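You operate a simulated robot arm through the tools that you are given. There is no shell and no other tool. Be economical: measure what you need, move in short steps, check, and stop when the job is done.

The job below is to be done with a simulated robot arm. You get a single attempt, and the scene is never put back.

JOB
Open the cupboard door of the microphone bench, fetch the orange clip and set it on the upper shelf of the bench cupboard, then shut the door. Shut the upper drawer of the black unit. Press the chase button to switch it off. Put the battery that says "29" from the back of the microphone bench top on the blue cassette and the battery labelled "72" on the amber colour frame without a tab. Fetch the teal module that says "92" from the back of the microphone bench top and stand it on the clear pale lens glass there. Do these in any order. Set down upright: teal module.

Only the result counts: the job must be done as asked and must still hold three seconds after the hand-in. Knocking over, shifting, dropping, spilling or breaking anything else fails it.

ROBOT AND FRAMES
A 7-joint arm with a fingered hand on a trunk, on a base that drives. Base frame: it is fixed to the floor where the robot stands at the start and does not move with it; the origin is under the middle of the robot, x ahead of it, y to its left, z up. Readings come in mm, rad, newtons and seconds.
Its first joint turns from -2.897 to 2.897 rad. Places, roughly: amber colour frame without a tab [1250, 250, 750]; battery [1500, 250, 750]; blue cassette [1500, 0, 750]; chase button [1700, -1300, 800]; cupboard door of the microphone bench [800, -100, 400]; orange clip (4x4x4 cm) [0, -1100, 1100]; pale lens glass [1000, 750, 750]; teal module [1500, 250, 750]; upper drawer of the black unit [1100, -1200, 600]; upper shelf of the bench cupboard [1100, 0, 400]. Payload 3.7 kg.
The TCP is the grasp point between the finger pads, 25 mm short of the fingertips. In the tool frame z runs along the fingers and y along their closing line. The gripper opens to 88 mm. The gripper's body begins 29 mm behind the TCP. The gripper is a hand of 5 fingers: y runs from the thumb to the fingers, the wrist lies at [-13, -106, -174] in the tool frame.
Orientation is that of the tool frame in the base frame, as [roll, pitch, yaw] about the fixed x, y, z axes, in that order (R = Rz(yaw) Ry(pitch) Rx(roll)). With the fingers straight down and the wrist toward the robot, the tool's x, y and z point along [0, 1, 0], [1, 0, 0] and [0, 0, -1] of the base frame.

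CONTROLS
- The arm moves only by the tool drive_tool. Its arguments are lists of equal length, an entry for each row: "slide": the shift along the base's x, y, z in mm, a list of three; "angular": the turn, a rotation vector about the base's x, y, z in rad, a list of three. In form: {"slide": [[x, y, z], ...], "angular": [[wx, wy, wz], ...]}. A call has 1 to 10 rows; each row is the pose to reach, as a shift and turn from the pose commanded when the call began. Each row takes 0.2 s and may step no farther than 50 mm and 0.15 rad from the row before; otherwise, the whole call is refused. Where a pose cannot be reached the arm comes as near as it can. A force on the tool above 40 N (or 10 N above the force at the start of the call, whichever is more), or a blocked arm, ends the call early, and 0.2 s more pass. In this call time passes only in rows, and 0.2 s behind the last. The reply holds the time, the measured pose of the TCP, the force on the tool along the base axes, the opening and the grip force, in the units named above and with some noise, with the torque about the TCP (base axes, N m) and any sound that the robot's microphone picked up.
- Cameras (640 x 400 px; columns grow to the right, rows downward): "scene" is now at [143.9, 151.8, 1296.9]; the picture's right is [-0.82, -0.57, 0.00], its down [-0.30, 0.42, -0.85] and it looks along [0.49, -0.70, -0.52] (base axes); focal length 214 px, centre (320, 200). "wrist" rides on the gripper at [59, -79, -105] in the tool frame; the picture's right is [-0.73, 0.32, -0.61], its down [-0.62, -0.68, 0.38] and it looks along [-0.29, 0.66, 0.70] (tool axes); focal length 234 px, centre (320, 200).
- camera(camera): a new picture of that camera. The clock stands still meanwhile.
- base_move(legs): drives the robot by 1 to 6 legs, each [ahead, left, turn to the left] in mm, mm and rad, along the robot's own axes; the way and the turn of a leg run together, so that a leg with both is an arc; at most 1500 mm and 3.142 rad a leg. The arm and the cameras ride along, it lands a little off, and it stops where it bumps. It gives what a move gives.
- finger_targets(index, middle, ring, little, thumb_bend, thumb_turn): sets how far each is bent, from 0 (flat) to 100 (curled in); at 30 the hand is open as for a grip, at 70 the pads meet at the TCP. One left out holds its place. A second passes; each finger stops where it meets its share of the squeeze, and holds until it gets a number again. It is the only way to open and close the hand. It gives what a move gives, with no picture; readings hold the bend of each and the force on index, middle, ring, little, thumb and palm. thumb_turn goes from beside the hand (0) to across from the fingers (100), as for a grip.
- aim_head(pan, tilt): turns the head with the scene camera to pan (to the left, within 2.094 rad either way) and tilt (down, from -0.506 to 1.204), counted from straight ahead of the robot. It gives what a move gives.
- pixel_to_xyz(camera, pixels): for up to 12 pixels [column, row] of the newest picture of that camera ("zoom" is the newest enlarged one), the place [x, y, z] in the base frame of the surface seen there, good to about 3 mm, but the place of the scene camera against the robot may be out by one fixed shift of up to 12 mm in any direction. The clock stands still meanwhile.
- enlarge(camera, box): a new picture of the part [left, top, right, bottom] of that camera's present view, enlarged. The clock stands still meanwhile.
- job_done(): hands the job in; it is judged then, once.

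Keep the steps short. Do not move on a guess: measure, check each grasp and each placing, and mend mistakes. In all there are 124 turns and 134 pictures (those below and enlarged ones count). Leave the gripper open and the arm clear of the work at the hand-in unless told otherwise, and finish with a single line.

The tools are called as name(argument=value, ...) on one line, values as JSON. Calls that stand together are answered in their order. drive_tool: Moves the arm, as the interface text tells. Its arguments: {"type":"object","properties":{"slide":{"type":"array"},"angular":{"type":"array"}},"required":["slide","angular"]} The other tools are called the same way: finger_targets (index, middle, ring, little, thumb_bend, thumb_turn) moves the fingers one by one; base_move (legs) drives the base; aim_head (pan, tilt) turns the head that bears the scene camera; camera (camera) takes a picture; pixel_to_xyz (camera, pixels) gives the place of the surface under pixels of a picture; enlarge (camera, box) takes an enlarged picture of a part of a camera's view; job_done () hands the job in.

At the start:

```text
time_s: 0.0
tcp_pos: [698.5, -349.2, 1244.7]
tool_rot: [3.142, 0.001, 1.571]
ft_force: [-0.2, 0.4, 0.6]
ft_torque: [0.01, 0.0, 0.01]
width: 87.6
finger_force: 0.0
shape: jaw
bend: [30.0, 30.0, 30.0, 30.0, 30.0, 98.0]
finger forces: [0.0, 0.0, 0.0, 0.1, 0.0, 0.0]
robot x, y, heading: [-0.0, 2.3, -0.002]
head pan, tilt: [-0.96, 0.545]
```

scene: 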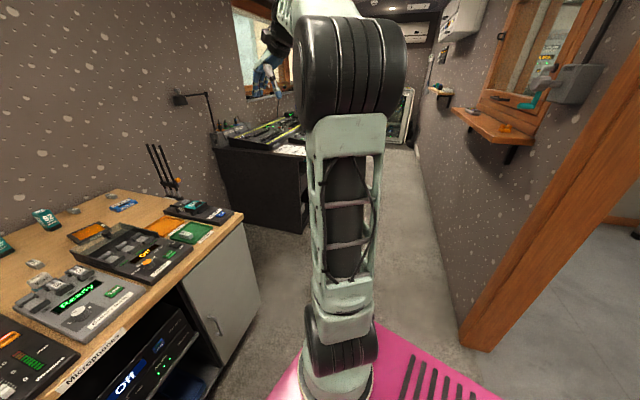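
wrist: 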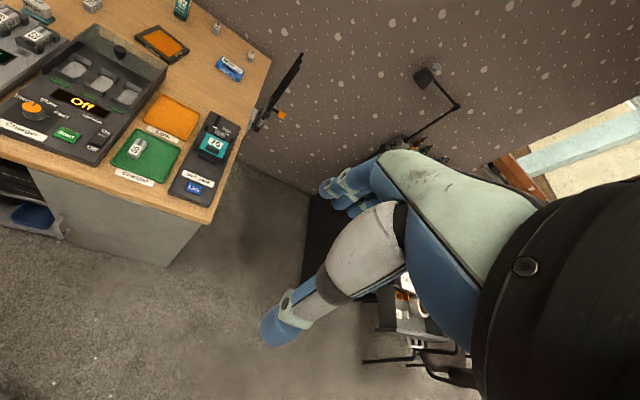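

I see the bench at the left of the scene picture, the black unit at the back, and a ledge with an orange thing at the right. First I look straight ahead at the bench.

aim_head(pan=0.0, tilt=0.5)

camera(camera="scene")

enlarge(camera="scene", box=[160, 150, 480, 350])

```text
time_s: 1.2
tcp_pos: [699.1, -349.8, 1245.0]
tool_rot: [3.142, 0.0, 1.57]
ft_force: [1.1, 0.2, -0.5]
ft_torque: [0.04, -0.01, -0.04]
width: 87.9
finger_force: 0.0
shape: jaw
bend: [30.0, 30.0, 30.0, 30.0, 30.0, 98.0]
finger forces: [0.0, 0.0, 0.0, 0.1, 0.1, 0.0]
robot x, y, heading: [0.2, 1.2, 0.003]
head pan, tilt: [0.0, 0.499]
```

```text
131 pictures are left
```

scene: 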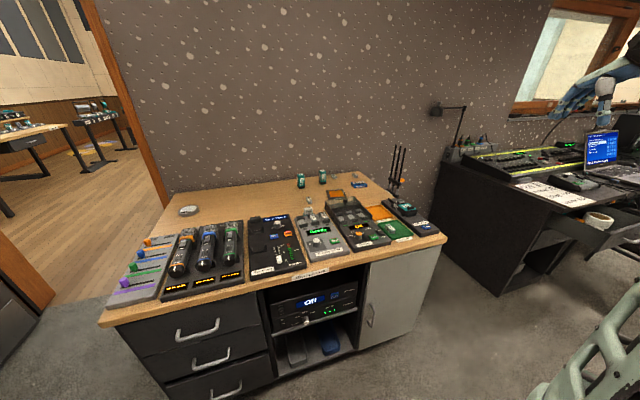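

```text
2.00 times, centred on (320, 250) of scene
```

zoom: 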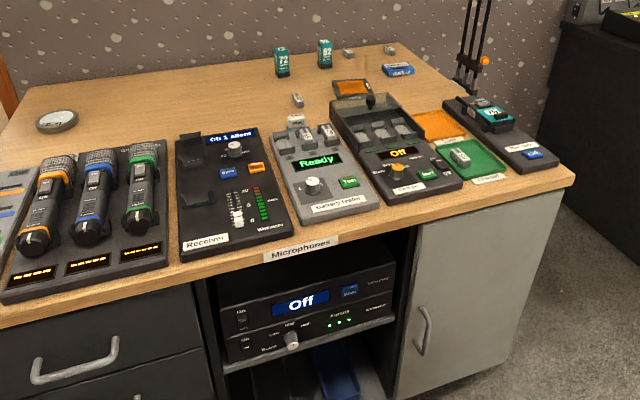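

Teal modules, small grey batteries, frames and the blue cassette are at the back of the bench. I enlarge them to read labels.

enlarge(camera="scene", box=[290, 165, 370, 215])

enlarge(camera="scene", box=[320, 185, 448, 265])

enlarge(camera="wrist", box=[0, 0, 280, 175])

```text
8.00 times, centred on (330, 190) of scene
```

zoom: 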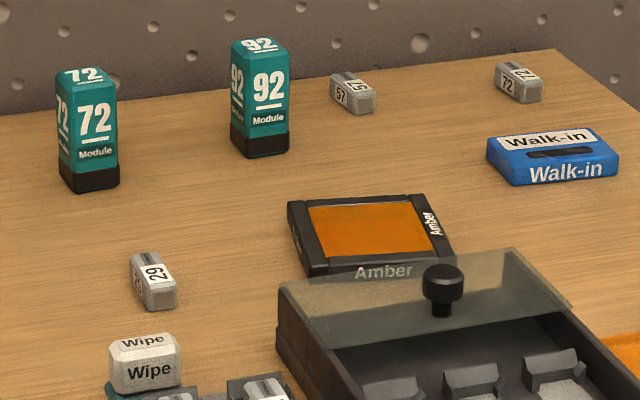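

```text
5.00 times, centred on (384, 225) of scene
```

zoom: 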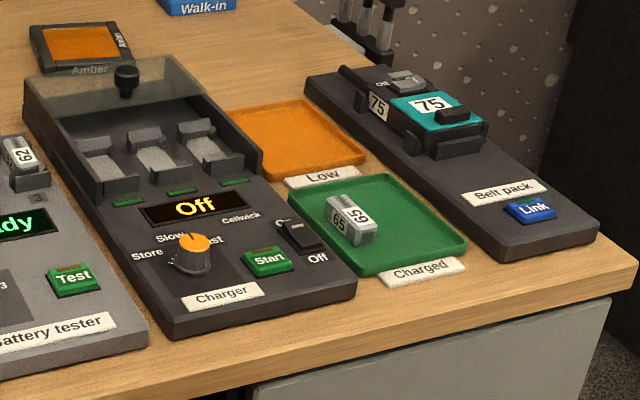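

```text
2.29 times, centred on (140, 88) of wrist
```

zoom: 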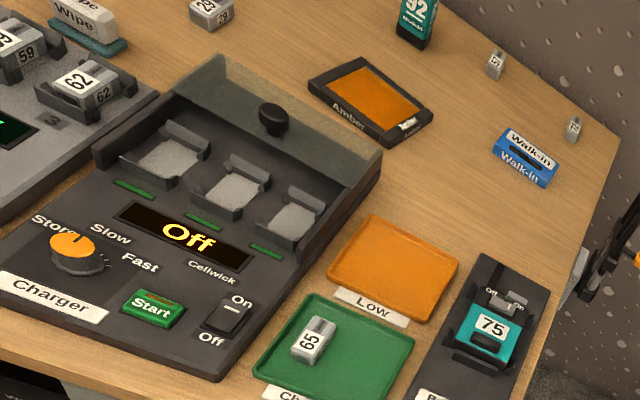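

The grey batteries are 29, 57 and 72; the teal modules are 72 and 92. I measure items in the wrist zoom (newest) and in the scene picture to find the camera shift.

pixel_to_xyz(camera="zoom", pixels=[[204, 5], [213, 18], [495, 58], [574, 124], [528, 140], [524, 160], [368, 92], [310, 82], [430, 128], [273, 108], [311, 328], [487, 326]])

enlarge(camera="scene", box=[290, 165, 370, 215])

enlarge(camera="scene", box=[150, 190, 230, 240])

```text
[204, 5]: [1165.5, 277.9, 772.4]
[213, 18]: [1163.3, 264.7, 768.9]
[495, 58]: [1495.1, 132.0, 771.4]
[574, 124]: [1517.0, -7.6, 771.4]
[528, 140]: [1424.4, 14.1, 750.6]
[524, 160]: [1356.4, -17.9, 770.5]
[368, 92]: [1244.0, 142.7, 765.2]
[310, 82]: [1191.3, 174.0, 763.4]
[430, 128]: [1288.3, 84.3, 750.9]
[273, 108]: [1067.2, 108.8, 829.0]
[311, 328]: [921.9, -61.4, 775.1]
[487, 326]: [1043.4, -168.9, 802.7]
```

```text
8.00 times, centred on (330, 190) of scene
```

zoom: 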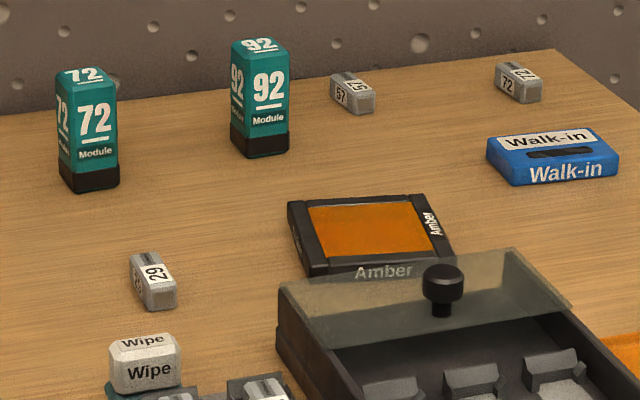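

```text
8.00 times, centred on (190, 215) of scene
```

zoom: 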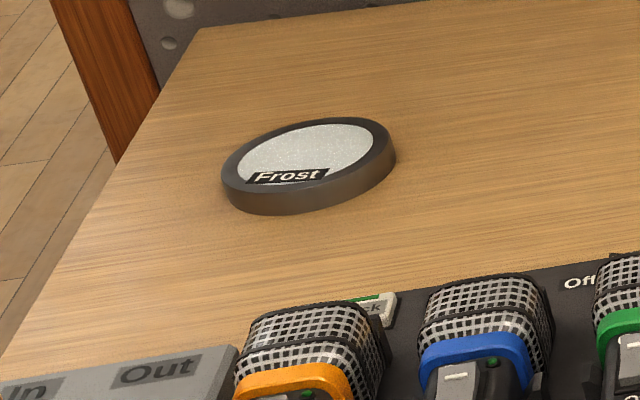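

pixel_to_xyz(camera="zoom", pixels=[[228, 175], [390, 140], [320, 120], [290, 212], [310, 155], [450, 200]])

pixel_to_xyz(camera="scene", pixels=[[309, 200], [323, 171], [301, 175], [334, 176], [354.5, 174.5], [336, 194]])

enlarge(camera="scene", box=[290, 165, 370, 215])

```text
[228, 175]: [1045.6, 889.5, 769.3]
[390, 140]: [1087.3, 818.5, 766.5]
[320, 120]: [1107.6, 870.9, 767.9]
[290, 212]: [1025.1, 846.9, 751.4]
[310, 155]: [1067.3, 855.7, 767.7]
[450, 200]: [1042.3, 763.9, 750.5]
```

```text
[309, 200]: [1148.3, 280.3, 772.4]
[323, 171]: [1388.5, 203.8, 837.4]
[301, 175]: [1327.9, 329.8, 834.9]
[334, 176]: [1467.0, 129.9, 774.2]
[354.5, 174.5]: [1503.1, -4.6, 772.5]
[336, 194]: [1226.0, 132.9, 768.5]
```

```text
8.00 times, centred on (330, 190) of scene
```

zoom: 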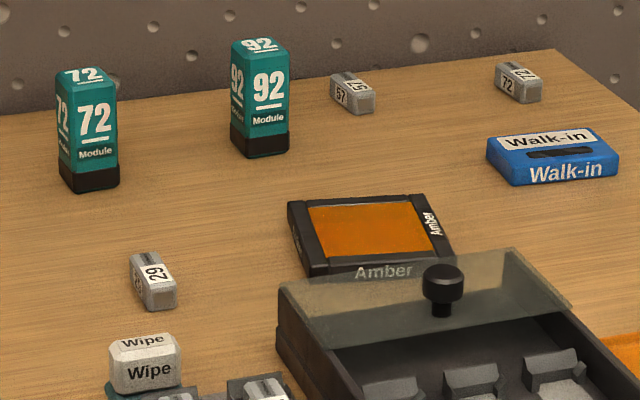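

pixel_to_xyz(camera="zoom", pixels=[[155, 272], [132, 256], [150, 252], [175, 285], [150, 284], [260, 45], [345, 80], [518, 72], [552, 138], [370, 228], [290, 208], [445, 235]])

pixel_to_xyz(camera="wrist", pixels=[[93, 4], [217, 25], [251, 54], [161, 40]])

```text
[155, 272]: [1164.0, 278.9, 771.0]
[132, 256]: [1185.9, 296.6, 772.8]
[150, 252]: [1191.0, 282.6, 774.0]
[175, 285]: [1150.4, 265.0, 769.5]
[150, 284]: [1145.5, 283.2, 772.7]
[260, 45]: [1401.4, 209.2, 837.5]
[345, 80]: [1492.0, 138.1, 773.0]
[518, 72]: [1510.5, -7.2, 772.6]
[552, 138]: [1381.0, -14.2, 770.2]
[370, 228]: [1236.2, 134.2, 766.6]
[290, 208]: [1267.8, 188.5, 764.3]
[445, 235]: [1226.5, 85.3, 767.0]
```

```text
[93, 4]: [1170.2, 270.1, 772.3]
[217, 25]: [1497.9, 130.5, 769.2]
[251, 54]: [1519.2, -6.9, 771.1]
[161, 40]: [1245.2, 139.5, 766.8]
```

Bench items are located. Now I look at the clip ledge to the right and at the cupboard door.

aim_head(pan=-1.6, tilt=0.3)

camera(camera="scene")

enlarge(camera="scene", box=[240, 120, 400, 220])

aim_head(pan=-0.7, tilt=0.45)

camera(camera="scene")

```text
time_s: 2.9
tcp_pos: [699.0, -349.4, 1243.8]
tool_rot: [3.14, 0.0, 1.571]
ft_force: [0.0, 0.4, 0.1]
ft_torque: [-0.02, 0.0, 0.02]
width: 87.8
finger_force: 0.0
shape: jaw
bend: [30.0, 30.0, 30.0, 30.0, 30.0, 98.0]
finger forces: [0.1, 0.0, 0.1, 0.1, 0.0, 0.0]
robot x, y, heading: [0.3, 3.1, -0.003]
head pan, tilt: [-1.6, 0.3]
```

```text
123 pictures are left
```

scene: 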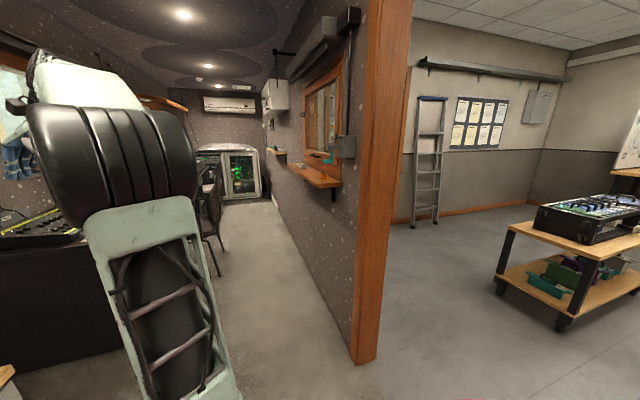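

```text
4.00 times, centred on (320, 170) of scene
```

zoom: 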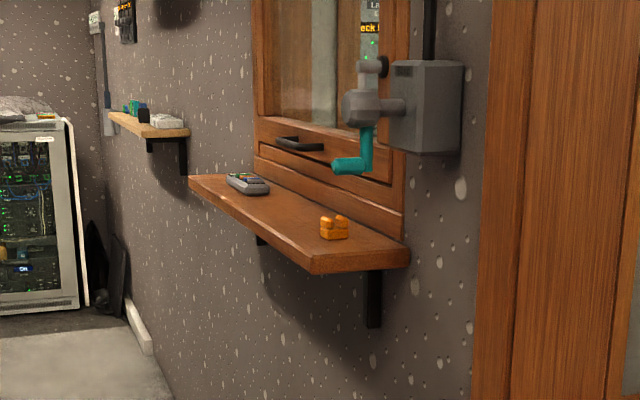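

```text
time_s: 4.1
tcp_pos: [698.6, -347.5, 1243.7]
tool_rot: [3.14, -0.001, 1.569]
ft_force: [-0.4, -0.1, -0.1]
ft_torque: [0.02, 0.01, 0.02]
width: 87.5
finger_force: 0.1
shape: jaw
bend: [30.0, 30.0, 30.0, 30.0, 30.0, 98.0]
finger forces: [0.0, 0.0, 0.0, 0.0, 0.0, 0.1]
robot x, y, heading: [-1.6, -0.1, 0.001]
head pan, tilt: [-0.7, 0.45]
```

```text
121 pictures are left
```

scene: 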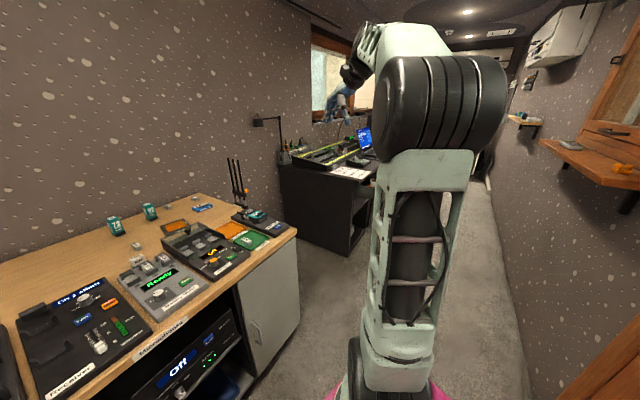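

I measure the clip, the ledge, the door and handle, the desk and the walls.

pixel_to_xyz(camera="scene", pixels=[[620, 168], [628, 187], [550, 140], [258, 331], [300, 232], [240, 284], [244, 385], [297, 305], [345, 252], [365, 180], [280, 165], [500, 260]])

enlarge(camera="scene", box=[260, 90, 388, 170])

enlarge(camera="scene", box=[170, 200, 362, 320])

```text
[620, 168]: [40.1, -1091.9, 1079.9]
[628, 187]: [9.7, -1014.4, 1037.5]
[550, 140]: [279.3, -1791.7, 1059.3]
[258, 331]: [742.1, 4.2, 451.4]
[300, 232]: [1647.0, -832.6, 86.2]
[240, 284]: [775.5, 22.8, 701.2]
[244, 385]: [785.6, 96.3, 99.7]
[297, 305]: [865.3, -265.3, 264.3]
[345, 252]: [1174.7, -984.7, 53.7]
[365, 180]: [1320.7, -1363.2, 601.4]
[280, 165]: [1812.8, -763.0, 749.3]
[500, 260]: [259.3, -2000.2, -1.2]
```

```text
5.00 times, centred on (324, 130) of scene
```

zoom: 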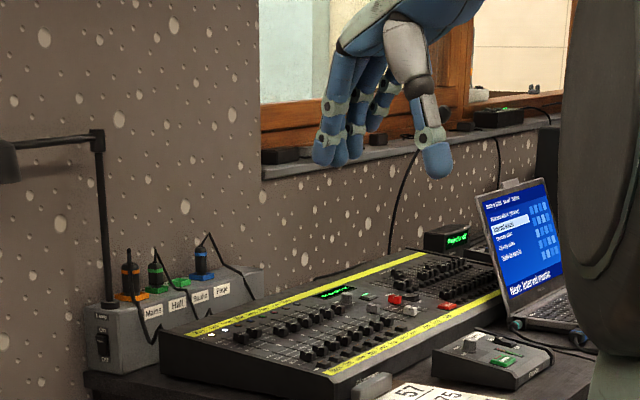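

```text
3.33 times, centred on (266, 260) of scene
```

zoom: 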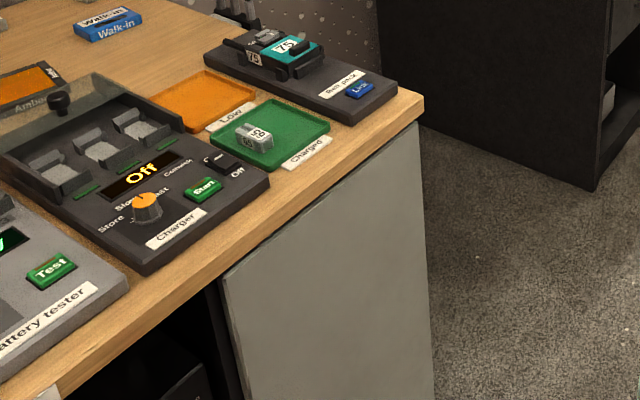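

The room is turned about 0.3 rad from the base axes. I need a close look at the door handle, and at the base's own footprint.

aim_head(pan=-0.1, tilt=0.9)

camera(camera="scene")

enlarge(camera="scene", box=[280, 100, 440, 200])

```text
time_s: 5.1
tcp_pos: [699.8, -348.5, 1244.4]
tool_rot: [3.139, 0.0, 1.571]
ft_force: [-0.6, 0.8, 0.8]
ft_torque: [0.03, 0.03, 0.05]
width: 87.7
finger_force: 0.0
shape: jaw
bend: [30.0, 30.0, 30.0, 30.0, 30.0, 98.0]
finger forces: [0.0, 0.1, 0.0, 0.1, 0.1, 0.0]
robot x, y, heading: [-1.0, 0.8, -0.0]
head pan, tilt: [-0.099, 0.901]
```

```text
118 pictures are left
```

scene: 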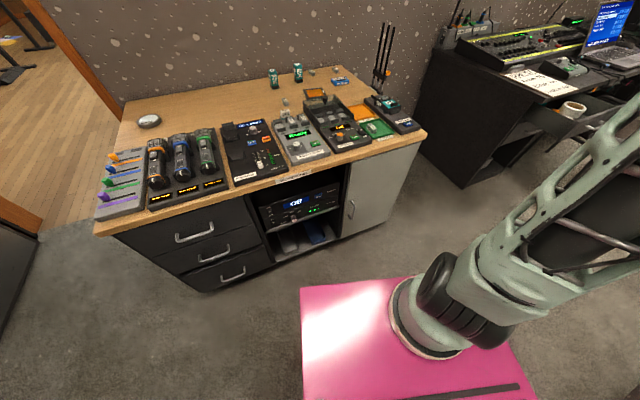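

```text
4.00 times, centred on (360, 150) of scene
```

zoom: 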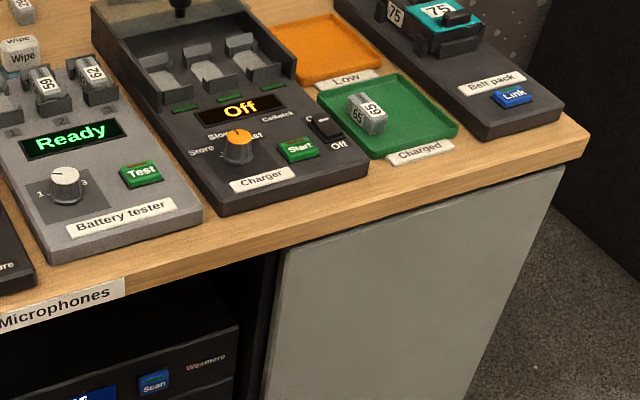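

enlarge(camera="scene", box=[330, 160, 426, 240])

pixel_to_xyz(camera="scene", pixels=[[303, 288], [440, 275], [350, 155], [420, 141], [339, 240], [387, 222], [349, 208], [354, 217], [103, 234], [425, 131], [343, 66], [130, 100]])

```text
5.00 times, centred on (378, 200) of scene
```

zoom: 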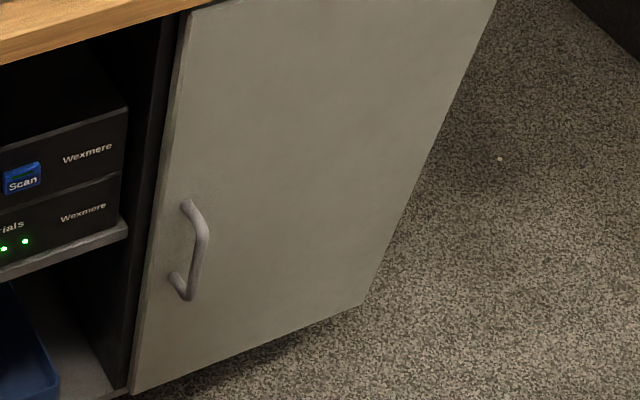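

```text
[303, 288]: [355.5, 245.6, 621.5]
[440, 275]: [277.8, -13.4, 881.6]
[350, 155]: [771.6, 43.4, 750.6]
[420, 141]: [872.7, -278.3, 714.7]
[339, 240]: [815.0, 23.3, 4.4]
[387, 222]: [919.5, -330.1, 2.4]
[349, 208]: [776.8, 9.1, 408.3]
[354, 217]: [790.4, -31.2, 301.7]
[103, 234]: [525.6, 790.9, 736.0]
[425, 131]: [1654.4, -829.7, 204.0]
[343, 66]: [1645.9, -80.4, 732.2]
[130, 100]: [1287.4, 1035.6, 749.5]
```

pixel_to_xyz(camera="zoom", pixels=[[187, 204], [204, 235], [193, 290], [176, 282], [203, 255], [140, 380], [192, 30], [362, 304], [490, 5], [170, 200], [300, 150], [125, 385]])

aim_head(pan=-0.9, tilt=0.35)

camera(camera="scene")

```text
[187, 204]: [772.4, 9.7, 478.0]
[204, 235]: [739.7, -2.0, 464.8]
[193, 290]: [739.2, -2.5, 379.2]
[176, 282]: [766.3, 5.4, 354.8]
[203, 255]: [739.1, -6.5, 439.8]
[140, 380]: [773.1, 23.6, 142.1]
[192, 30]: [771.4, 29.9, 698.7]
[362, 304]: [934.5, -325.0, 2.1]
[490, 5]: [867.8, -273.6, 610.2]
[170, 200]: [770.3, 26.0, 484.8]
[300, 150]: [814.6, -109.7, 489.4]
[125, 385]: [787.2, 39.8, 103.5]
```

```text
time_s: 6.2
tcp_pos: [698.6, -349.5, 1245.0]
tool_rot: [-3.141, -0.001, 1.571]
ft_force: [0.1, -0.3, 0.2]
ft_torque: [0.0, 0.02, 0.02]
width: 87.4
finger_force: 0.2
shape: jaw
bend: [30.0, 30.0, 30.0, 30.0, 30.0, 98.0]
finger forces: [0.0, 0.0, 0.0, 0.0, 0.1, 0.0]
robot x, y, heading: [1.9, -2.2, 0.003]
head pan, tilt: [-0.901, 0.351]
```

```text
115 pictures are left
```

scene: 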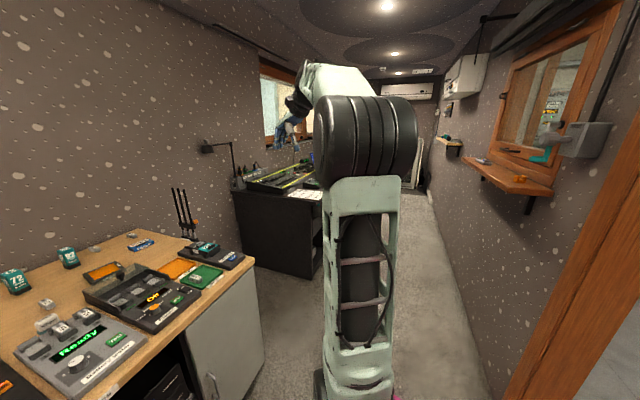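

Door leaf runs from about (771,30) to (868,-274), handle bar at about (739,-4), z 365–475. I look down to learn the base's footprint.

aim_head(pan=-0.5, tilt=1.2)

camera(camera="scene")

pixel_to_xyz(camera="scene", pixels=[[300, 200], [360, 240], [320, 330], [250, 300], [430, 250], [500, 320], [200, 250], [340, 380], [420, 330], [260, 230], [300, 260], [400, 200]])

```text
time_s: 7.4
tcp_pos: [699.1, -347.8, 1244.8]
tool_rot: [3.142, -0.001, 1.571]
ft_force: [0.5, 0.3, -0.4]
ft_torque: [-0.01, 0.02, 0.01]
width: 87.3
finger_force: 0.1
shape: jaw
bend: [30.0, 30.0, 30.0, 30.0, 30.0, 98.0]
finger forces: [0.1, 0.0, 0.1, 0.0, 0.0, 0.0]
robot x, y, heading: [0.1, 0.2, 0.001]
head pan, tilt: [-0.499, 1.201]
```

```text
114 pictures are left
```

scene: 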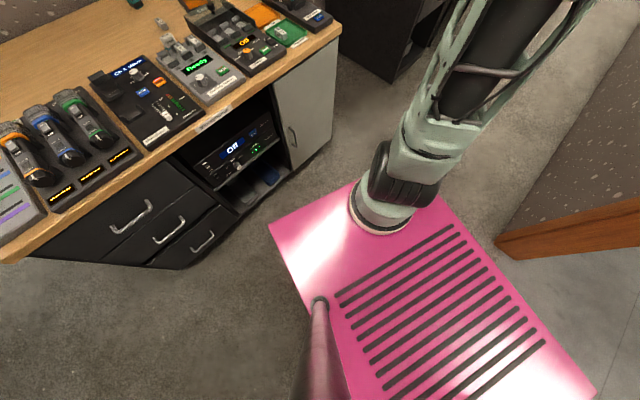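

```text
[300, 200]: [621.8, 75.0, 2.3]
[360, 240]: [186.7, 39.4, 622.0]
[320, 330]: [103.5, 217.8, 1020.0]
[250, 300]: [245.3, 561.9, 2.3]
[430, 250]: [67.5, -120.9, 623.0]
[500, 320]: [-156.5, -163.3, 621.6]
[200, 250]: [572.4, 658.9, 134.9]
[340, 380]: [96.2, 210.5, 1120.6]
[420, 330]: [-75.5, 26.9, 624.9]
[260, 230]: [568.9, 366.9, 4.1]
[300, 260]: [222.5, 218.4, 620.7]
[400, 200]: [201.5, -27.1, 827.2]
```

The base is a box (front at x≈355, half width ≈245, top z≈620) with the arm mounted near its front. I square up to the bench, in front and a bit left of the door swing.

base_move(legs=[[-40, -70, 0.318]])

aim_head(pan=-0.3, tilt=0.85)

camera(camera="scene")

enlarge(camera="scene", box=[240, 60, 400, 160])

```text
time_s: 8.8
tcp_pos: [746.5, -185.0, 1245.5]
tool_rot: [-3.141, 0.0, 1.891]
ft_force: [0.8, -0.1, 0.1]
ft_torque: [-0.02, -0.01, 0.01]
width: 87.5
finger_force: 0.1
shape: jaw
bend: [30.0, 30.0, 30.0, 30.0, 30.0, 98.0]
finger forces: [0.0, 0.0, 0.0, 0.0, 0.0, 0.0]
robot x, y, heading: [-28.6, -76.8, 0.321]
head pan, tilt: [-0.499, 1.201]
```

```text
time_s: 9.7
tcp_pos: [746.1, -185.6, 1244.9]
tool_rot: [3.141, -0.001, 1.891]
ft_force: [-0.1, -0.9, -0.9]
ft_torque: [-0.01, 0.0, -0.03]
width: 87.4
finger_force: 0.1
shape: jaw
bend: [30.0, 30.0, 30.0, 30.0, 30.0, 98.0]
finger forces: [0.0, 0.1, 0.0, 0.1, 0.0, 0.0]
robot x, y, heading: [-26.4, -78.6, 0.324]
head pan, tilt: [-0.3, 0.85]
```

```text
113 pictures are left
```

scene: 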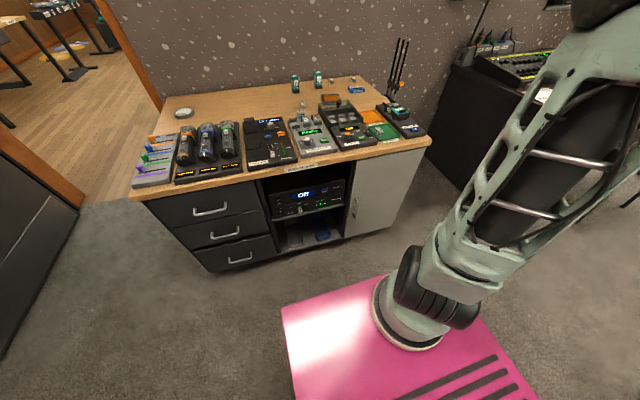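

```text
4.00 times, centred on (320, 110) of scene
```

zoom: 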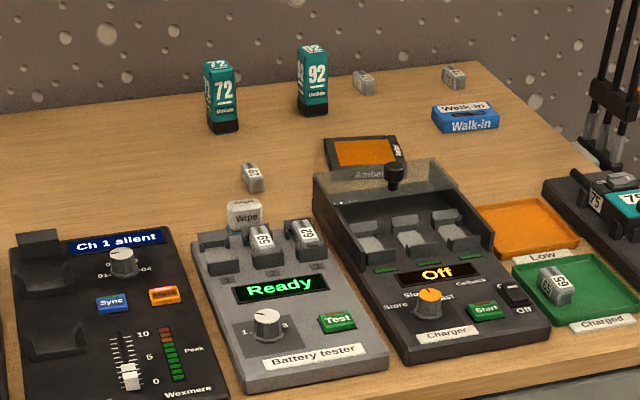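

Now a close view of the handle and the rods for positions.

pixel_to_xyz(camera="zoom", pixels=[[600, 60], [630, 90], [600, 150], [620, 20]])

enlarge(camera="scene", box=[325, 165, 421, 245])

```text
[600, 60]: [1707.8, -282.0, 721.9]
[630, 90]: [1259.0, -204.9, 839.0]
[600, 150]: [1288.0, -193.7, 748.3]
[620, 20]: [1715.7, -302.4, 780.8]
```

```text
5.00 times, centred on (373, 205) of scene
```

zoom: 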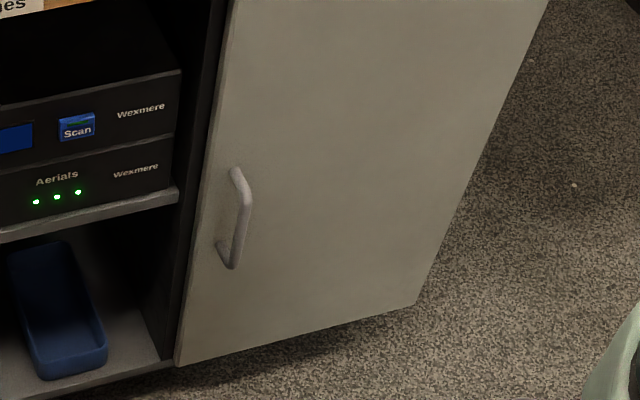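

pixel_to_xyz(camera="zoom", pixels=[[235, 172], [249, 195], [247, 215], [243, 240], [237, 262], [222, 246], [229, 50], [182, 355], [330, 200], [440, 270]])

```text
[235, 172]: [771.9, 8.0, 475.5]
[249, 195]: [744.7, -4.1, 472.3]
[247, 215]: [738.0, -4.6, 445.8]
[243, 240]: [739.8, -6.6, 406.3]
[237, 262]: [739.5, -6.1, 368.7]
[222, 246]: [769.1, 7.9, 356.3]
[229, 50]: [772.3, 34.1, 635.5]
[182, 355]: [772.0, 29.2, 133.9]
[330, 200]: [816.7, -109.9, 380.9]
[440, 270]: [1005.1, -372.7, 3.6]
```

Handle bar centre reads about (743,-4), z 365–475. I turn the hand to point at the door (fingers forward, tool x up) while lowering in free air.

drive_tool(slide=[[-12, 14, -24], [-24, 28, -48], [-36, 42, -72], [-48, 56, -96], [-60, 70, -120], [-72, 84, -144], [-84, 98, -168], [-96, 112, -192], [-108, 126, -216], [-121, 140, -240]], angular=[[0.1086, -0.0548, -0.086], [0.2172, -0.1096, -0.172], [0.3258, -0.1644, -0.258], [0.4344, -0.2192, -0.344], [0.543, -0.274, -0.43], [0.6516, -0.3288, -0.516], [0.7602, -0.3836, -0.602], [0.8688, -0.4384, -0.688], [0.9774, -0.4932, -0.774], [1.086, -0.548, -0.86]])

drive_tool(slide=[[0, 0, -20], [0, 0, -50], [0, 0, -80], [0, 0, -120]], angular=[[0.1086, -0.0548, -0.086], [0.2172, -0.1096, -0.172], [0.3258, -0.1644, -0.258], [0.44, -0.222, -0.348]])

camera(camera="wrist")

```text
time_s: 11.9
tcp_pos: [658.7, -49.0, 1049.9]
tool_rot: [2.534, -1.078, 1.283]
ft_force: [-0.3, 0.4, -0.1]
ft_torque: [-0.03, -0.02, -0.04]
width: 87.7
finger_force: 0.1
shape: jaw
bend: [30.0, 30.0, 30.0, 30.0, 30.0, 98.0]
finger forces: [0.1, 0.0, 0.0, 0.0, 0.0, 0.0]
out of reach, approached as far as the arm can: row 9, 10
robot x, y, heading: [-25.8, -76.6, 0.32]
head pan, tilt: [-0.3, 0.85]
```

```text
refused: row 4 steps farther than a row can; nothing moved
```

```text
110 pictures are left
```

wrist: 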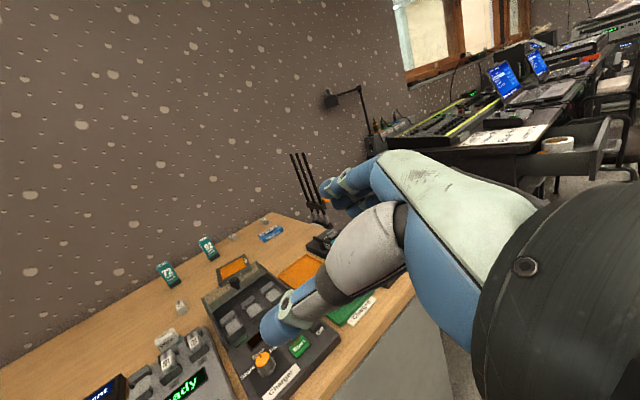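

The hand is too close to the mount for this pose. I'll back up about 120 mm; first I look behind on both sides.

aim_head(pan=2.09, tilt=0.6)

camera(camera="scene")

aim_head(pan=-2.09, tilt=0.6)

camera(camera="scene")

```text
time_s: 14.1
tcp_pos: [659.1, -49.1, 1046.9]
tool_rot: [2.532, -1.078, 1.287]
ft_force: [0.2, -1.2, -0.7]
ft_torque: [0.0, 0.0, -0.02]
width: 87.7
finger_force: 0.1
shape: jaw
bend: [30.0, 30.0, 30.0, 30.0, 30.0, 98.0]
finger forces: [0.1, 0.1, 0.0, 0.1, 0.1, 0.0]
robot x, y, heading: [-26.3, -79.2, 0.323]
head pan, tilt: [2.089, 0.6]
```

```text
109 pictures are left
```

scene: 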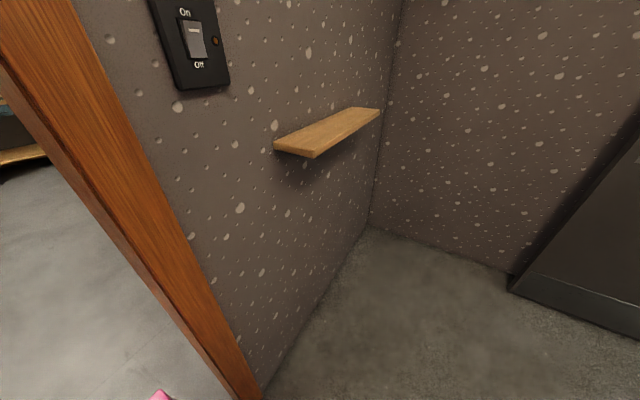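

```text
time_s: 17.4
tcp_pos: [659.3, -49.1, 1048.6]
tool_rot: [2.531, -1.078, 1.287]
ft_force: [0.8, -0.6, -0.4]
ft_torque: [-0.03, 0.03, 0.0]
width: 87.8
finger_force: 0.0
shape: jaw
bend: [30.0, 30.0, 30.0, 30.0, 30.0, 98.0]
finger forces: [0.0, 0.0, 0.0, 0.0, 0.1, 0.1]
robot x, y, heading: [-25.1, -74.0, 0.321]
head pan, tilt: [-2.089, 0.6]
```

```text
108 pictures are left
```

scene: 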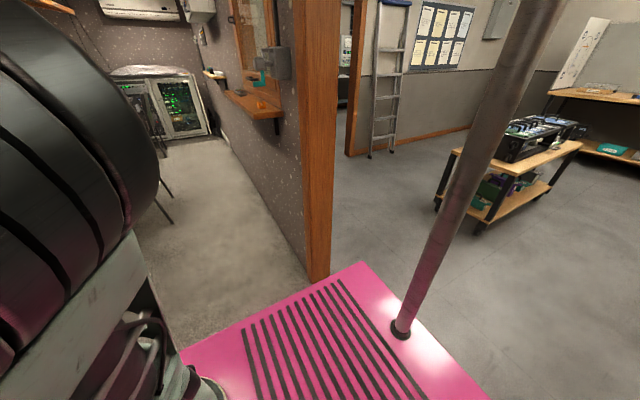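

The base's rear is in the doorway between two posts. I measure the posts and base corners.

pixel_to_xyz(camera="scene", pixels=[[318, 275], [328, 270], [310, 278], [360, 266], [470, 385], [400, 315], [255, 110], [250, 98]])

enlarge(camera="scene", box=[200, 60, 296, 120])

aim_head(pan=2.09, tilt=1.1)

camera(camera="scene")

```text
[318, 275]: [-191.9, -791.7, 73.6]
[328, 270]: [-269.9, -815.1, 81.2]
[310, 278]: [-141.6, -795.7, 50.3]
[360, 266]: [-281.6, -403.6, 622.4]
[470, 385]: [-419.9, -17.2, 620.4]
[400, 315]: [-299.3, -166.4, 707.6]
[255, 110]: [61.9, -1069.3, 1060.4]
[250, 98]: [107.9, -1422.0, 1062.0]
```

```text
6.67 times, centred on (248, 90) of scene
```

zoom: 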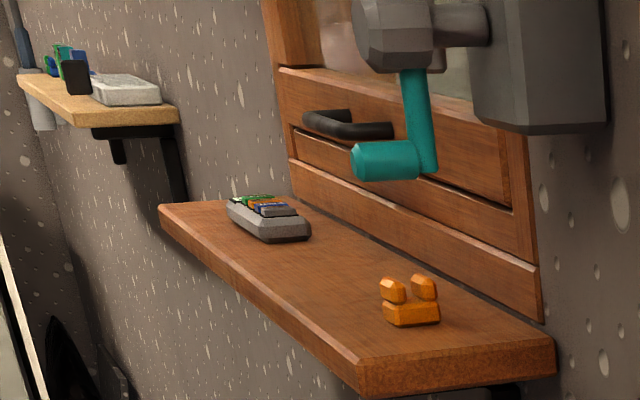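

```text
time_s: 20.8
tcp_pos: [659.8, -48.6, 1047.8]
tool_rot: [2.535, -1.079, 1.284]
ft_force: [0.7, -0.9, 0.3]
ft_torque: [-0.03, 0.01, 0.03]
width: 87.9
finger_force: 0.0
shape: jaw
bend: [30.0, 30.0, 30.0, 30.0, 30.0, 98.0]
finger forces: [0.0, 0.0, 0.1, 0.0, 0.0, 0.0]
robot x, y, heading: [-26.9, -75.1, 0.324]
head pan, tilt: [2.089, 1.1]
```

```text
106 pictures are left
```

scene: 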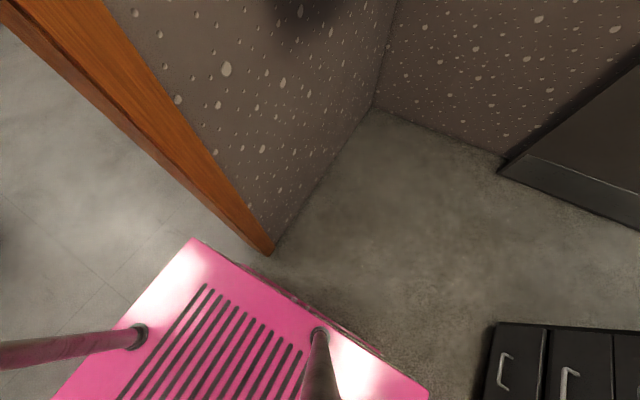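

pixel_to_xyz(camera="scene", pixels=[[266, 250], [240, 230], [195, 243], [425, 392], [275, 252]])

enlarge(camera="wrist", box=[0, 0, 640, 400])

```text
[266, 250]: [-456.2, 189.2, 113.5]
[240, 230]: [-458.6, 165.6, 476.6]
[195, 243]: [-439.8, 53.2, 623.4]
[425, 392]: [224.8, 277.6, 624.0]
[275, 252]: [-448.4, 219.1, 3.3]
```

```text
1.00 times, centred on (320, 200) of wrist (not enlarged: the box is as wide or as high as the picture)
```

zoom: 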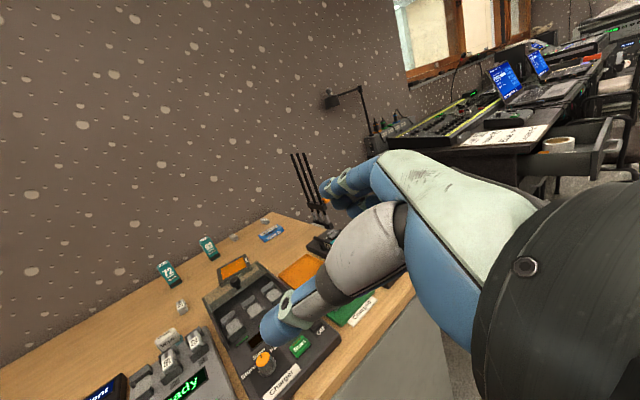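

Doorway clearance is about 110 mm at the left and 390 mm at the right, so backing straight is fine. I back up 130 mm.

base_move(legs=[[-130, 0, 0]])

drive_tool(slide=[[12, 6, -30], [25, 12, -60], [38, 18, -90], [50, 24, -120], [63, 30, -150], [76, 36, -190], [88, 42, -230], [100, 48, -270], [113, 54, -310], [126, 60, -350]], angular=[[0.089, -0.045, -0.07], [0.177, -0.089, -0.14], [0.266, -0.134, -0.21], [0.354, -0.178, -0.28], [0.443, -0.223, -0.35], [0.443, -0.223, -0.35], [0.443, -0.223, -0.35], [0.443, -0.223, -0.35], [0.443, -0.223, -0.35], [0.443, -0.223, -0.35]])

camera(camera="wrist")

```text
time_s: 22.1
tcp_pos: [536.0, -91.3, 1048.8]
tool_rot: [2.534, -1.077, 1.282]
ft_force: [0.3, 0.3, -0.5]
ft_torque: [0.01, -0.01, 0.01]
width: 88.0
finger_force: 0.0
shape: jaw
bend: [30.0, 30.0, 30.0, 30.0, 30.0, 98.0]
finger forces: [0.0, 0.0, 0.1, 0.0, 0.0, 0.0]
robot x, y, heading: [-157.4, -118.0, 0.32]
head pan, tilt: [2.089, 1.1]
```

```text
time_s: 24.3
tcp_pos: [661.4, -15.8, 863.9]
tool_rot: [-2.526, -1.47, -0.309]
ft_force: [0.5, -0.4, -0.2]
ft_torque: [0.0, 0.01, 0.0]
width: 88.0
finger_force: 0.1
shape: jaw
bend: [30.0, 30.0, 30.0, 30.0, 30.0, 98.0]
finger forces: [0.0, 0.1, 0.0, 0.0, 0.0, 0.0]
out of reach, approached as far as the arm can: row 1, 2, 3, 4, 5, 6, 7, 8, 9, 10
robot x, y, heading: [-149.6, -115.8, 0.32]
head pan, tilt: [2.089, 1.1]
```

```text
104 pictures are left
```

wrist: 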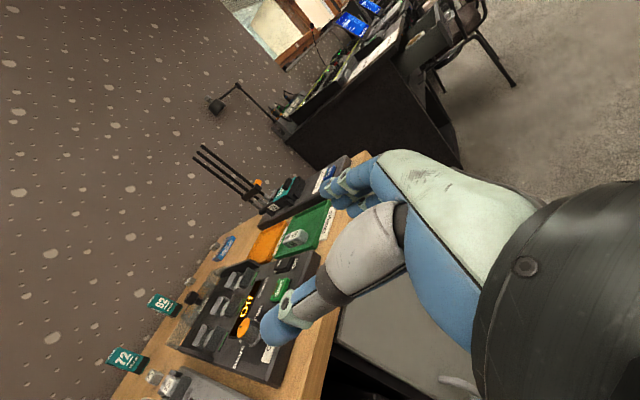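

The arm gets stuck with the wrist on the left. I try the mirrored roll (wrist on the right), rolling about the door normal while raising a little.

drive_tool(slide=[[5, 2, 20], [10, 4, 40], [15, 6, 60], [20, 8, 80], [25, 10, 90], [30, 12, 90], [35, 14, 90], [40, 15, 90], [40, 15, 90], [40, 15, 90]], angular=[[-0.142, -0.047, 0], [-0.284, -0.094, 0], [-0.426, -0.14, 0], [-0.568, -0.187, 0], [-0.71, -0.234, 0], [-0.852, -0.281, 0], [-0.994, -0.328, 0], [-1.136, -0.374, 0], [-1.278, -0.421, 0], [-1.42, -0.468, 0]])

drive_tool(slide=[[0, 0, 0], [0, 0, 0], [0, 0, 0], [0, 0, 0], [0, 0, 0], [0, 0, 0], [0, 0, 0], [0, 0, 0], [0, 0, 0], [0, 0, 0]], angular=[[-0.142, -0.047, 0], [-0.284, -0.094, 0], [-0.426, -0.14, 0], [-0.568, -0.187, 0], [-0.71, -0.234, 0], [-0.852, -0.281, 0], [-0.994, -0.328, 0], [-1.136, -0.374, 0], [-1.278, -0.421, 0], [-1.42, -0.468, 0]])

camera(camera="wrist")

```text
time_s: 26.5
tcp_pos: [581.2, 11.7, 1152.7]
tool_rot: [1.729, -0.173, 1.743]
ft_force: [-0.2, -0.4, -0.9]
ft_torque: [-0.01, 0.0, 0.03]
width: 87.9
finger_force: 0.2
shape: jaw
bend: [30.0, 30.0, 30.0, 30.0, 30.0, 98.0]
finger forces: [0.1, 0.0, 0.0, 0.1, 0.0, 0.1]
out of reach, approached as far as the arm can: row 1, 2, 3, 4, 5, 6, 7, 8, 9, 10
robot x, y, heading: [-152.1, -119.4, 0.322]
head pan, tilt: [2.089, 1.1]
```

```text
time_s: 28.7
tcp_pos: [587.8, 21.5, 1146.8]
tool_rot: [1.201, 1.286, 1.369]
ft_force: [-0.2, -0.3, -0.2]
ft_torque: [-0.01, 0.0, -0.01]
width: 88.0
finger_force: 0.0
shape: jaw
bend: [30.0, 30.0, 30.0, 30.0, 30.0, 98.0]
finger forces: [0.0, 0.0, 0.0, 0.0, 0.0, 0.0]
out of reach, approached as far as the arm can: row 1, 2, 3, 4
robot x, y, heading: [-151.2, -116.1, 0.319]
head pan, tilt: [2.089, 1.1]
```

```text
103 pictures are left
```

wrist: 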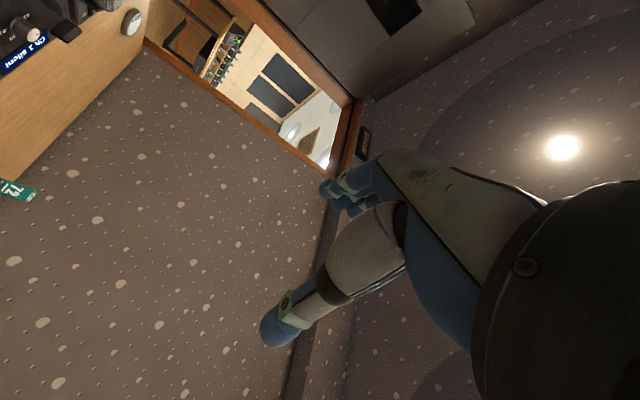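

The mirrored pose is reachable. I finish the alignment and lower in front of the door.

drive_tool(slide=[[7, -5, -45], [15, -10, -90], [22, -15, -135], [30, -20, -180], [37, -25, -225], [45, -30, -270], [52, -35, -315], [60, -40, -360], [67, -45, -405], [75, -50, -450]], angular=[[-0.093, 0.012, 0.049], [-0.185, 0.023, 0.097], [-0.278, 0.035, 0.146], [-0.278, 0.035, 0.146], [-0.278, 0.035, 0.146], [-0.278, 0.035, 0.146], [-0.278, 0.035, 0.146], [-0.278, 0.035, 0.146], [-0.278, 0.035, 0.146], [-0.278, 0.035, 0.146]])

camera(camera="wrist")

```text
time_s: 30.9
tcp_pos: [702.9, 103.9, 907.3]
tool_rot: [3.045, 1.465, -2.978]
ft_force: [-0.3, 0.5, -0.3]
ft_torque: [0.01, 0.02, 0.04]
width: 88.1
finger_force: 0.0
shape: jaw
bend: [30.0, 30.0, 30.0, 30.0, 30.0, 98.0]
finger forces: [0.0, 0.1, 0.1, 0.0, 0.0, 0.0]
out of reach, approached as far as the arm can: row 1, 2, 3, 4, 5, 6, 7, 8, 9, 10
robot x, y, heading: [-153.1, -118.1, 0.32]
head pan, tilt: [2.089, 1.1]
```

```text
102 pictures are left
```

wrist: 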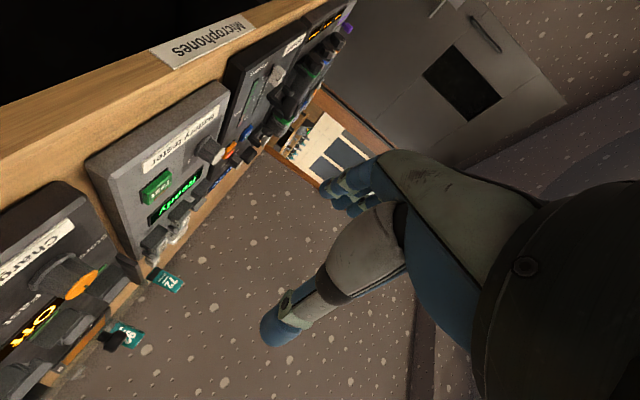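

Pointing level is limited low down (wrist joint). I change plan: fingers pointing right-and-down 45°, slipping behind the bar from the left, thumb outside. I rotate there at height first.

drive_tool(slide=[[-7, 0, 0], [-14, 0, 0], [-21, 0, 0], [-28, 0, 0], [-35, 0, 0], [-42, 0, 0], [-49, 0, 0], [-56, 0, 0], [-63, 0, 0], [-64, 0, 0]], angular=[[0.032, 0.064, -0.123], [0.065, 0.129, -0.247], [0.097, 0.193, -0.37], [0.13, 0.258, -0.494], [0.162, 0.322, -0.617], [0.195, 0.387, -0.741], [0.227, 0.451, -0.864], [0.26, 0.516, -0.988], [0.292, 0.58, -1.111], [0.325, 0.645, -1.235]])

drive_tool(slide=[[0, 0, -30], [0, 0, -70]], angular=[[0.032, 0.064, -0.123], [0.065, 0.129, -0.247]])

camera(camera="wrist")

```text
time_s: 33.1
tcp_pos: [640.2, 114.4, 906.2]
tool_rot: [3.057, 0.791, 2.029]
ft_force: [0.5, 0.7, -0.2]
ft_torque: [-0.01, 0.01, 0.01]
width: 87.8
finger_force: 0.0
shape: jaw
bend: [30.0, 30.0, 30.0, 30.0, 30.0, 98.0]
finger forces: [0.0, 0.0, 0.0, 0.1, 0.1, 0.0]
robot x, y, heading: [-150.5, -118.1, 0.323]
head pan, tilt: [2.089, 1.1]
```

```text
time_s: 33.7
tcp_pos: [638.4, 113.8, 836.4]
tool_rot: [-3.096, 0.683, 1.869]
ft_force: [-0.5, -0.2, -0.1]
ft_torque: [-0.02, 0.0, 0.0]
width: 87.8
finger_force: 0.0
shape: jaw
bend: [30.0, 30.0, 30.0, 30.0, 30.0, 98.0]
finger forces: [0.0, 0.1, 0.1, 0.0, 0.0, 0.0]
robot x, y, heading: [-152.7, -113.9, 0.315]
head pan, tilt: [2.089, 1.1]
```

```text
101 pictures are left
```

wrist: 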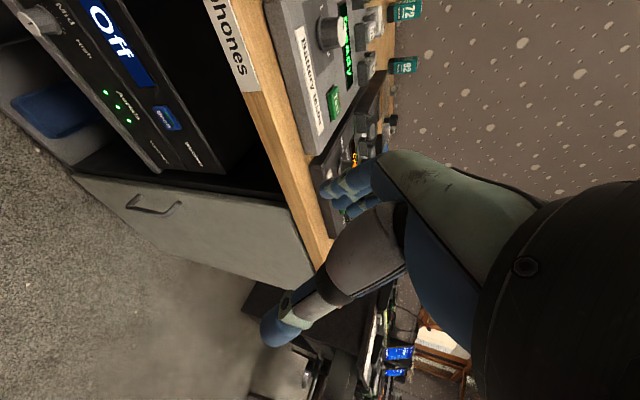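

Reached with no limit. The wrist view shows the handle at (150,208); I measure it with the wrist camera.

enlarge(camera="wrist", box=[80, 150, 240, 250])

pixel_to_xyz(camera="zoom", pixels=[[180, 185], [195, 225], [250, 240], [320, 255], [370, 250], [395, 215], [500, 270], [250, 190], [60, 120], [300, 180]])

```text
4.00 times, centred on (160, 200) of wrist
```

zoom: 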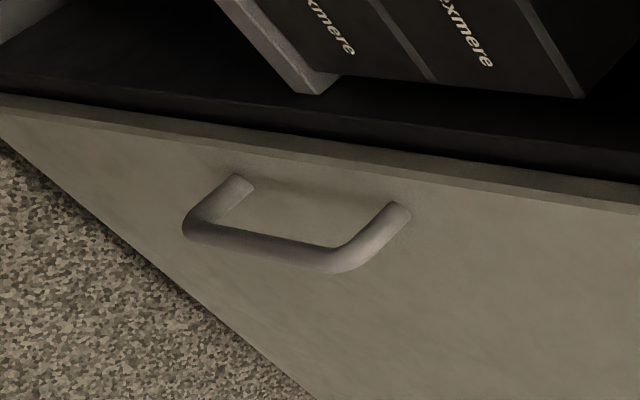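

```text
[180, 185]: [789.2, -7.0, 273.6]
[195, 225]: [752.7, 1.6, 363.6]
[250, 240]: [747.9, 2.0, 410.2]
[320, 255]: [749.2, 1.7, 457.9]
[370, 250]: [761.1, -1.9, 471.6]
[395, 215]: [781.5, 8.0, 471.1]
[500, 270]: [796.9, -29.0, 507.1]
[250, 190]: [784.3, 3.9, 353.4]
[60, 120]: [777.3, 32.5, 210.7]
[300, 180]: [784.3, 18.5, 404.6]
```

The wrist camera puts the bar front at (748,2), door face about 35 mm behind. Now I measure where my own fingertips are in this view.

enlarge(camera="wrist", box=[240, 150, 432, 350])

pixel_to_xyz(camera="wrist", pixels=[[323, 190], [340, 200], [348, 213], [355, 185], [270, 335], [290, 310], [285, 345], [370, 175], [375, 200]])

```text
2.00 times, centred on (336, 250) of wrist
```

zoom: 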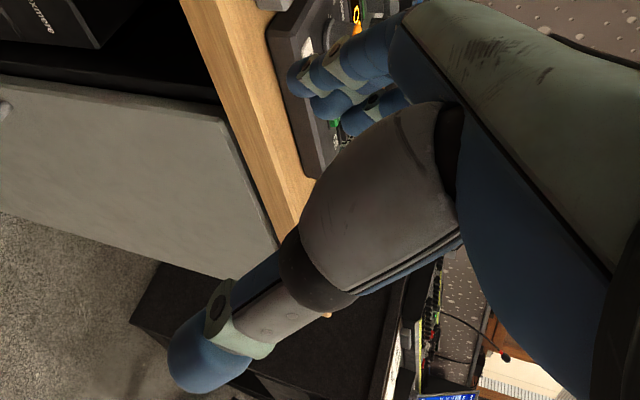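

```text
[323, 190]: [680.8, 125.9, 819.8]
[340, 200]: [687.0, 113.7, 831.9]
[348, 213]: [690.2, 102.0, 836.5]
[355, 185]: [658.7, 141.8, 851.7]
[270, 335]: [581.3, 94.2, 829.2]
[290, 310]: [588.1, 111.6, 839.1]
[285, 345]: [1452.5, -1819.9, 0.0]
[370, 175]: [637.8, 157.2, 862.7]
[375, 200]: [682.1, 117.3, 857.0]
```

The fingers splay, so the diagonal hook is awkward. Better: hand pointing down, index side towards the door, straddling the vertical bar. I turn to that pose at height.

drive_tool(slide=[[0, 0, 10], [0, 0, 20], [0, 0, 30], [0, 0, 40], [0, 0, 40], [0, 0, 40], [0, 0, 40], [0, 0, 40], [0, 0, 40], [0, 0, 40]], angular=[[0.075, -0.044, -0.118], [0.15, -0.087, -0.236], [0.225, -0.131, -0.353], [0.3, -0.174, -0.471], [0.375, -0.218, -0.589], [0.45, -0.262, -0.707], [0.525, -0.305, -0.824], [0.6, -0.349, -0.942], [0.675, -0.392, -1.06], [0.75, -0.436, -1.178]])

drive_tool(slide=[[0, 0, -20], [0, 0, -60]], angular=[[0.075, -0.044, -0.118], [0.15, -0.087, -0.236]])

camera(camera="wrist")

```text
time_s: 35.9
tcp_pos: [639.4, 113.1, 875.3]
tool_rot: [3.039, -0.12, 0.572]
ft_force: [-0.3, 0.5, 0.8]
ft_torque: [-0.01, 0.0, 0.03]
width: 87.7
finger_force: 0.1
shape: jaw
bend: [30.0, 30.0, 30.0, 30.0, 30.0, 98.0]
finger forces: [0.0, 0.0, 0.0, 0.1, 0.0, 0.0]
robot x, y, heading: [-150.4, -117.0, 0.32]
head pan, tilt: [2.089, 1.1]
```

```text
time_s: 36.5
tcp_pos: [639.4, 113.8, 814.4]
tool_rot: [3.14, -0.265, 0.316]
ft_force: [-1.0, 0.6, -0.1]
ft_torque: [-0.01, -0.01, 0.0]
width: 87.9
finger_force: 0.0
shape: jaw
bend: [30.0, 30.0, 30.0, 30.0, 30.0, 98.0]
finger forces: [0.1, 0.1, 0.0, 0.0, 0.0, 0.0]
robot x, y, heading: [-155.9, -116.9, 0.319]
head pan, tilt: [2.089, 1.1]
```

```text
98 pictures are left
```

wrist: 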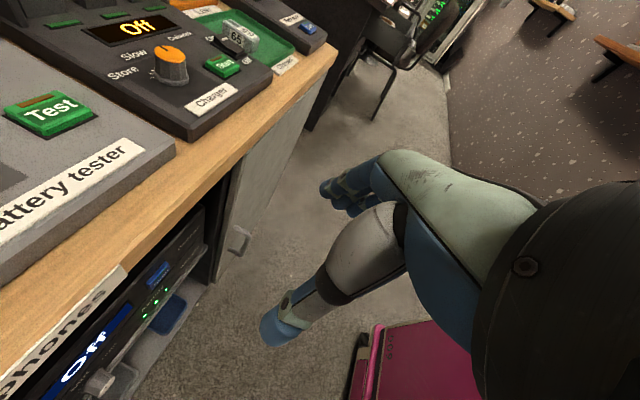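

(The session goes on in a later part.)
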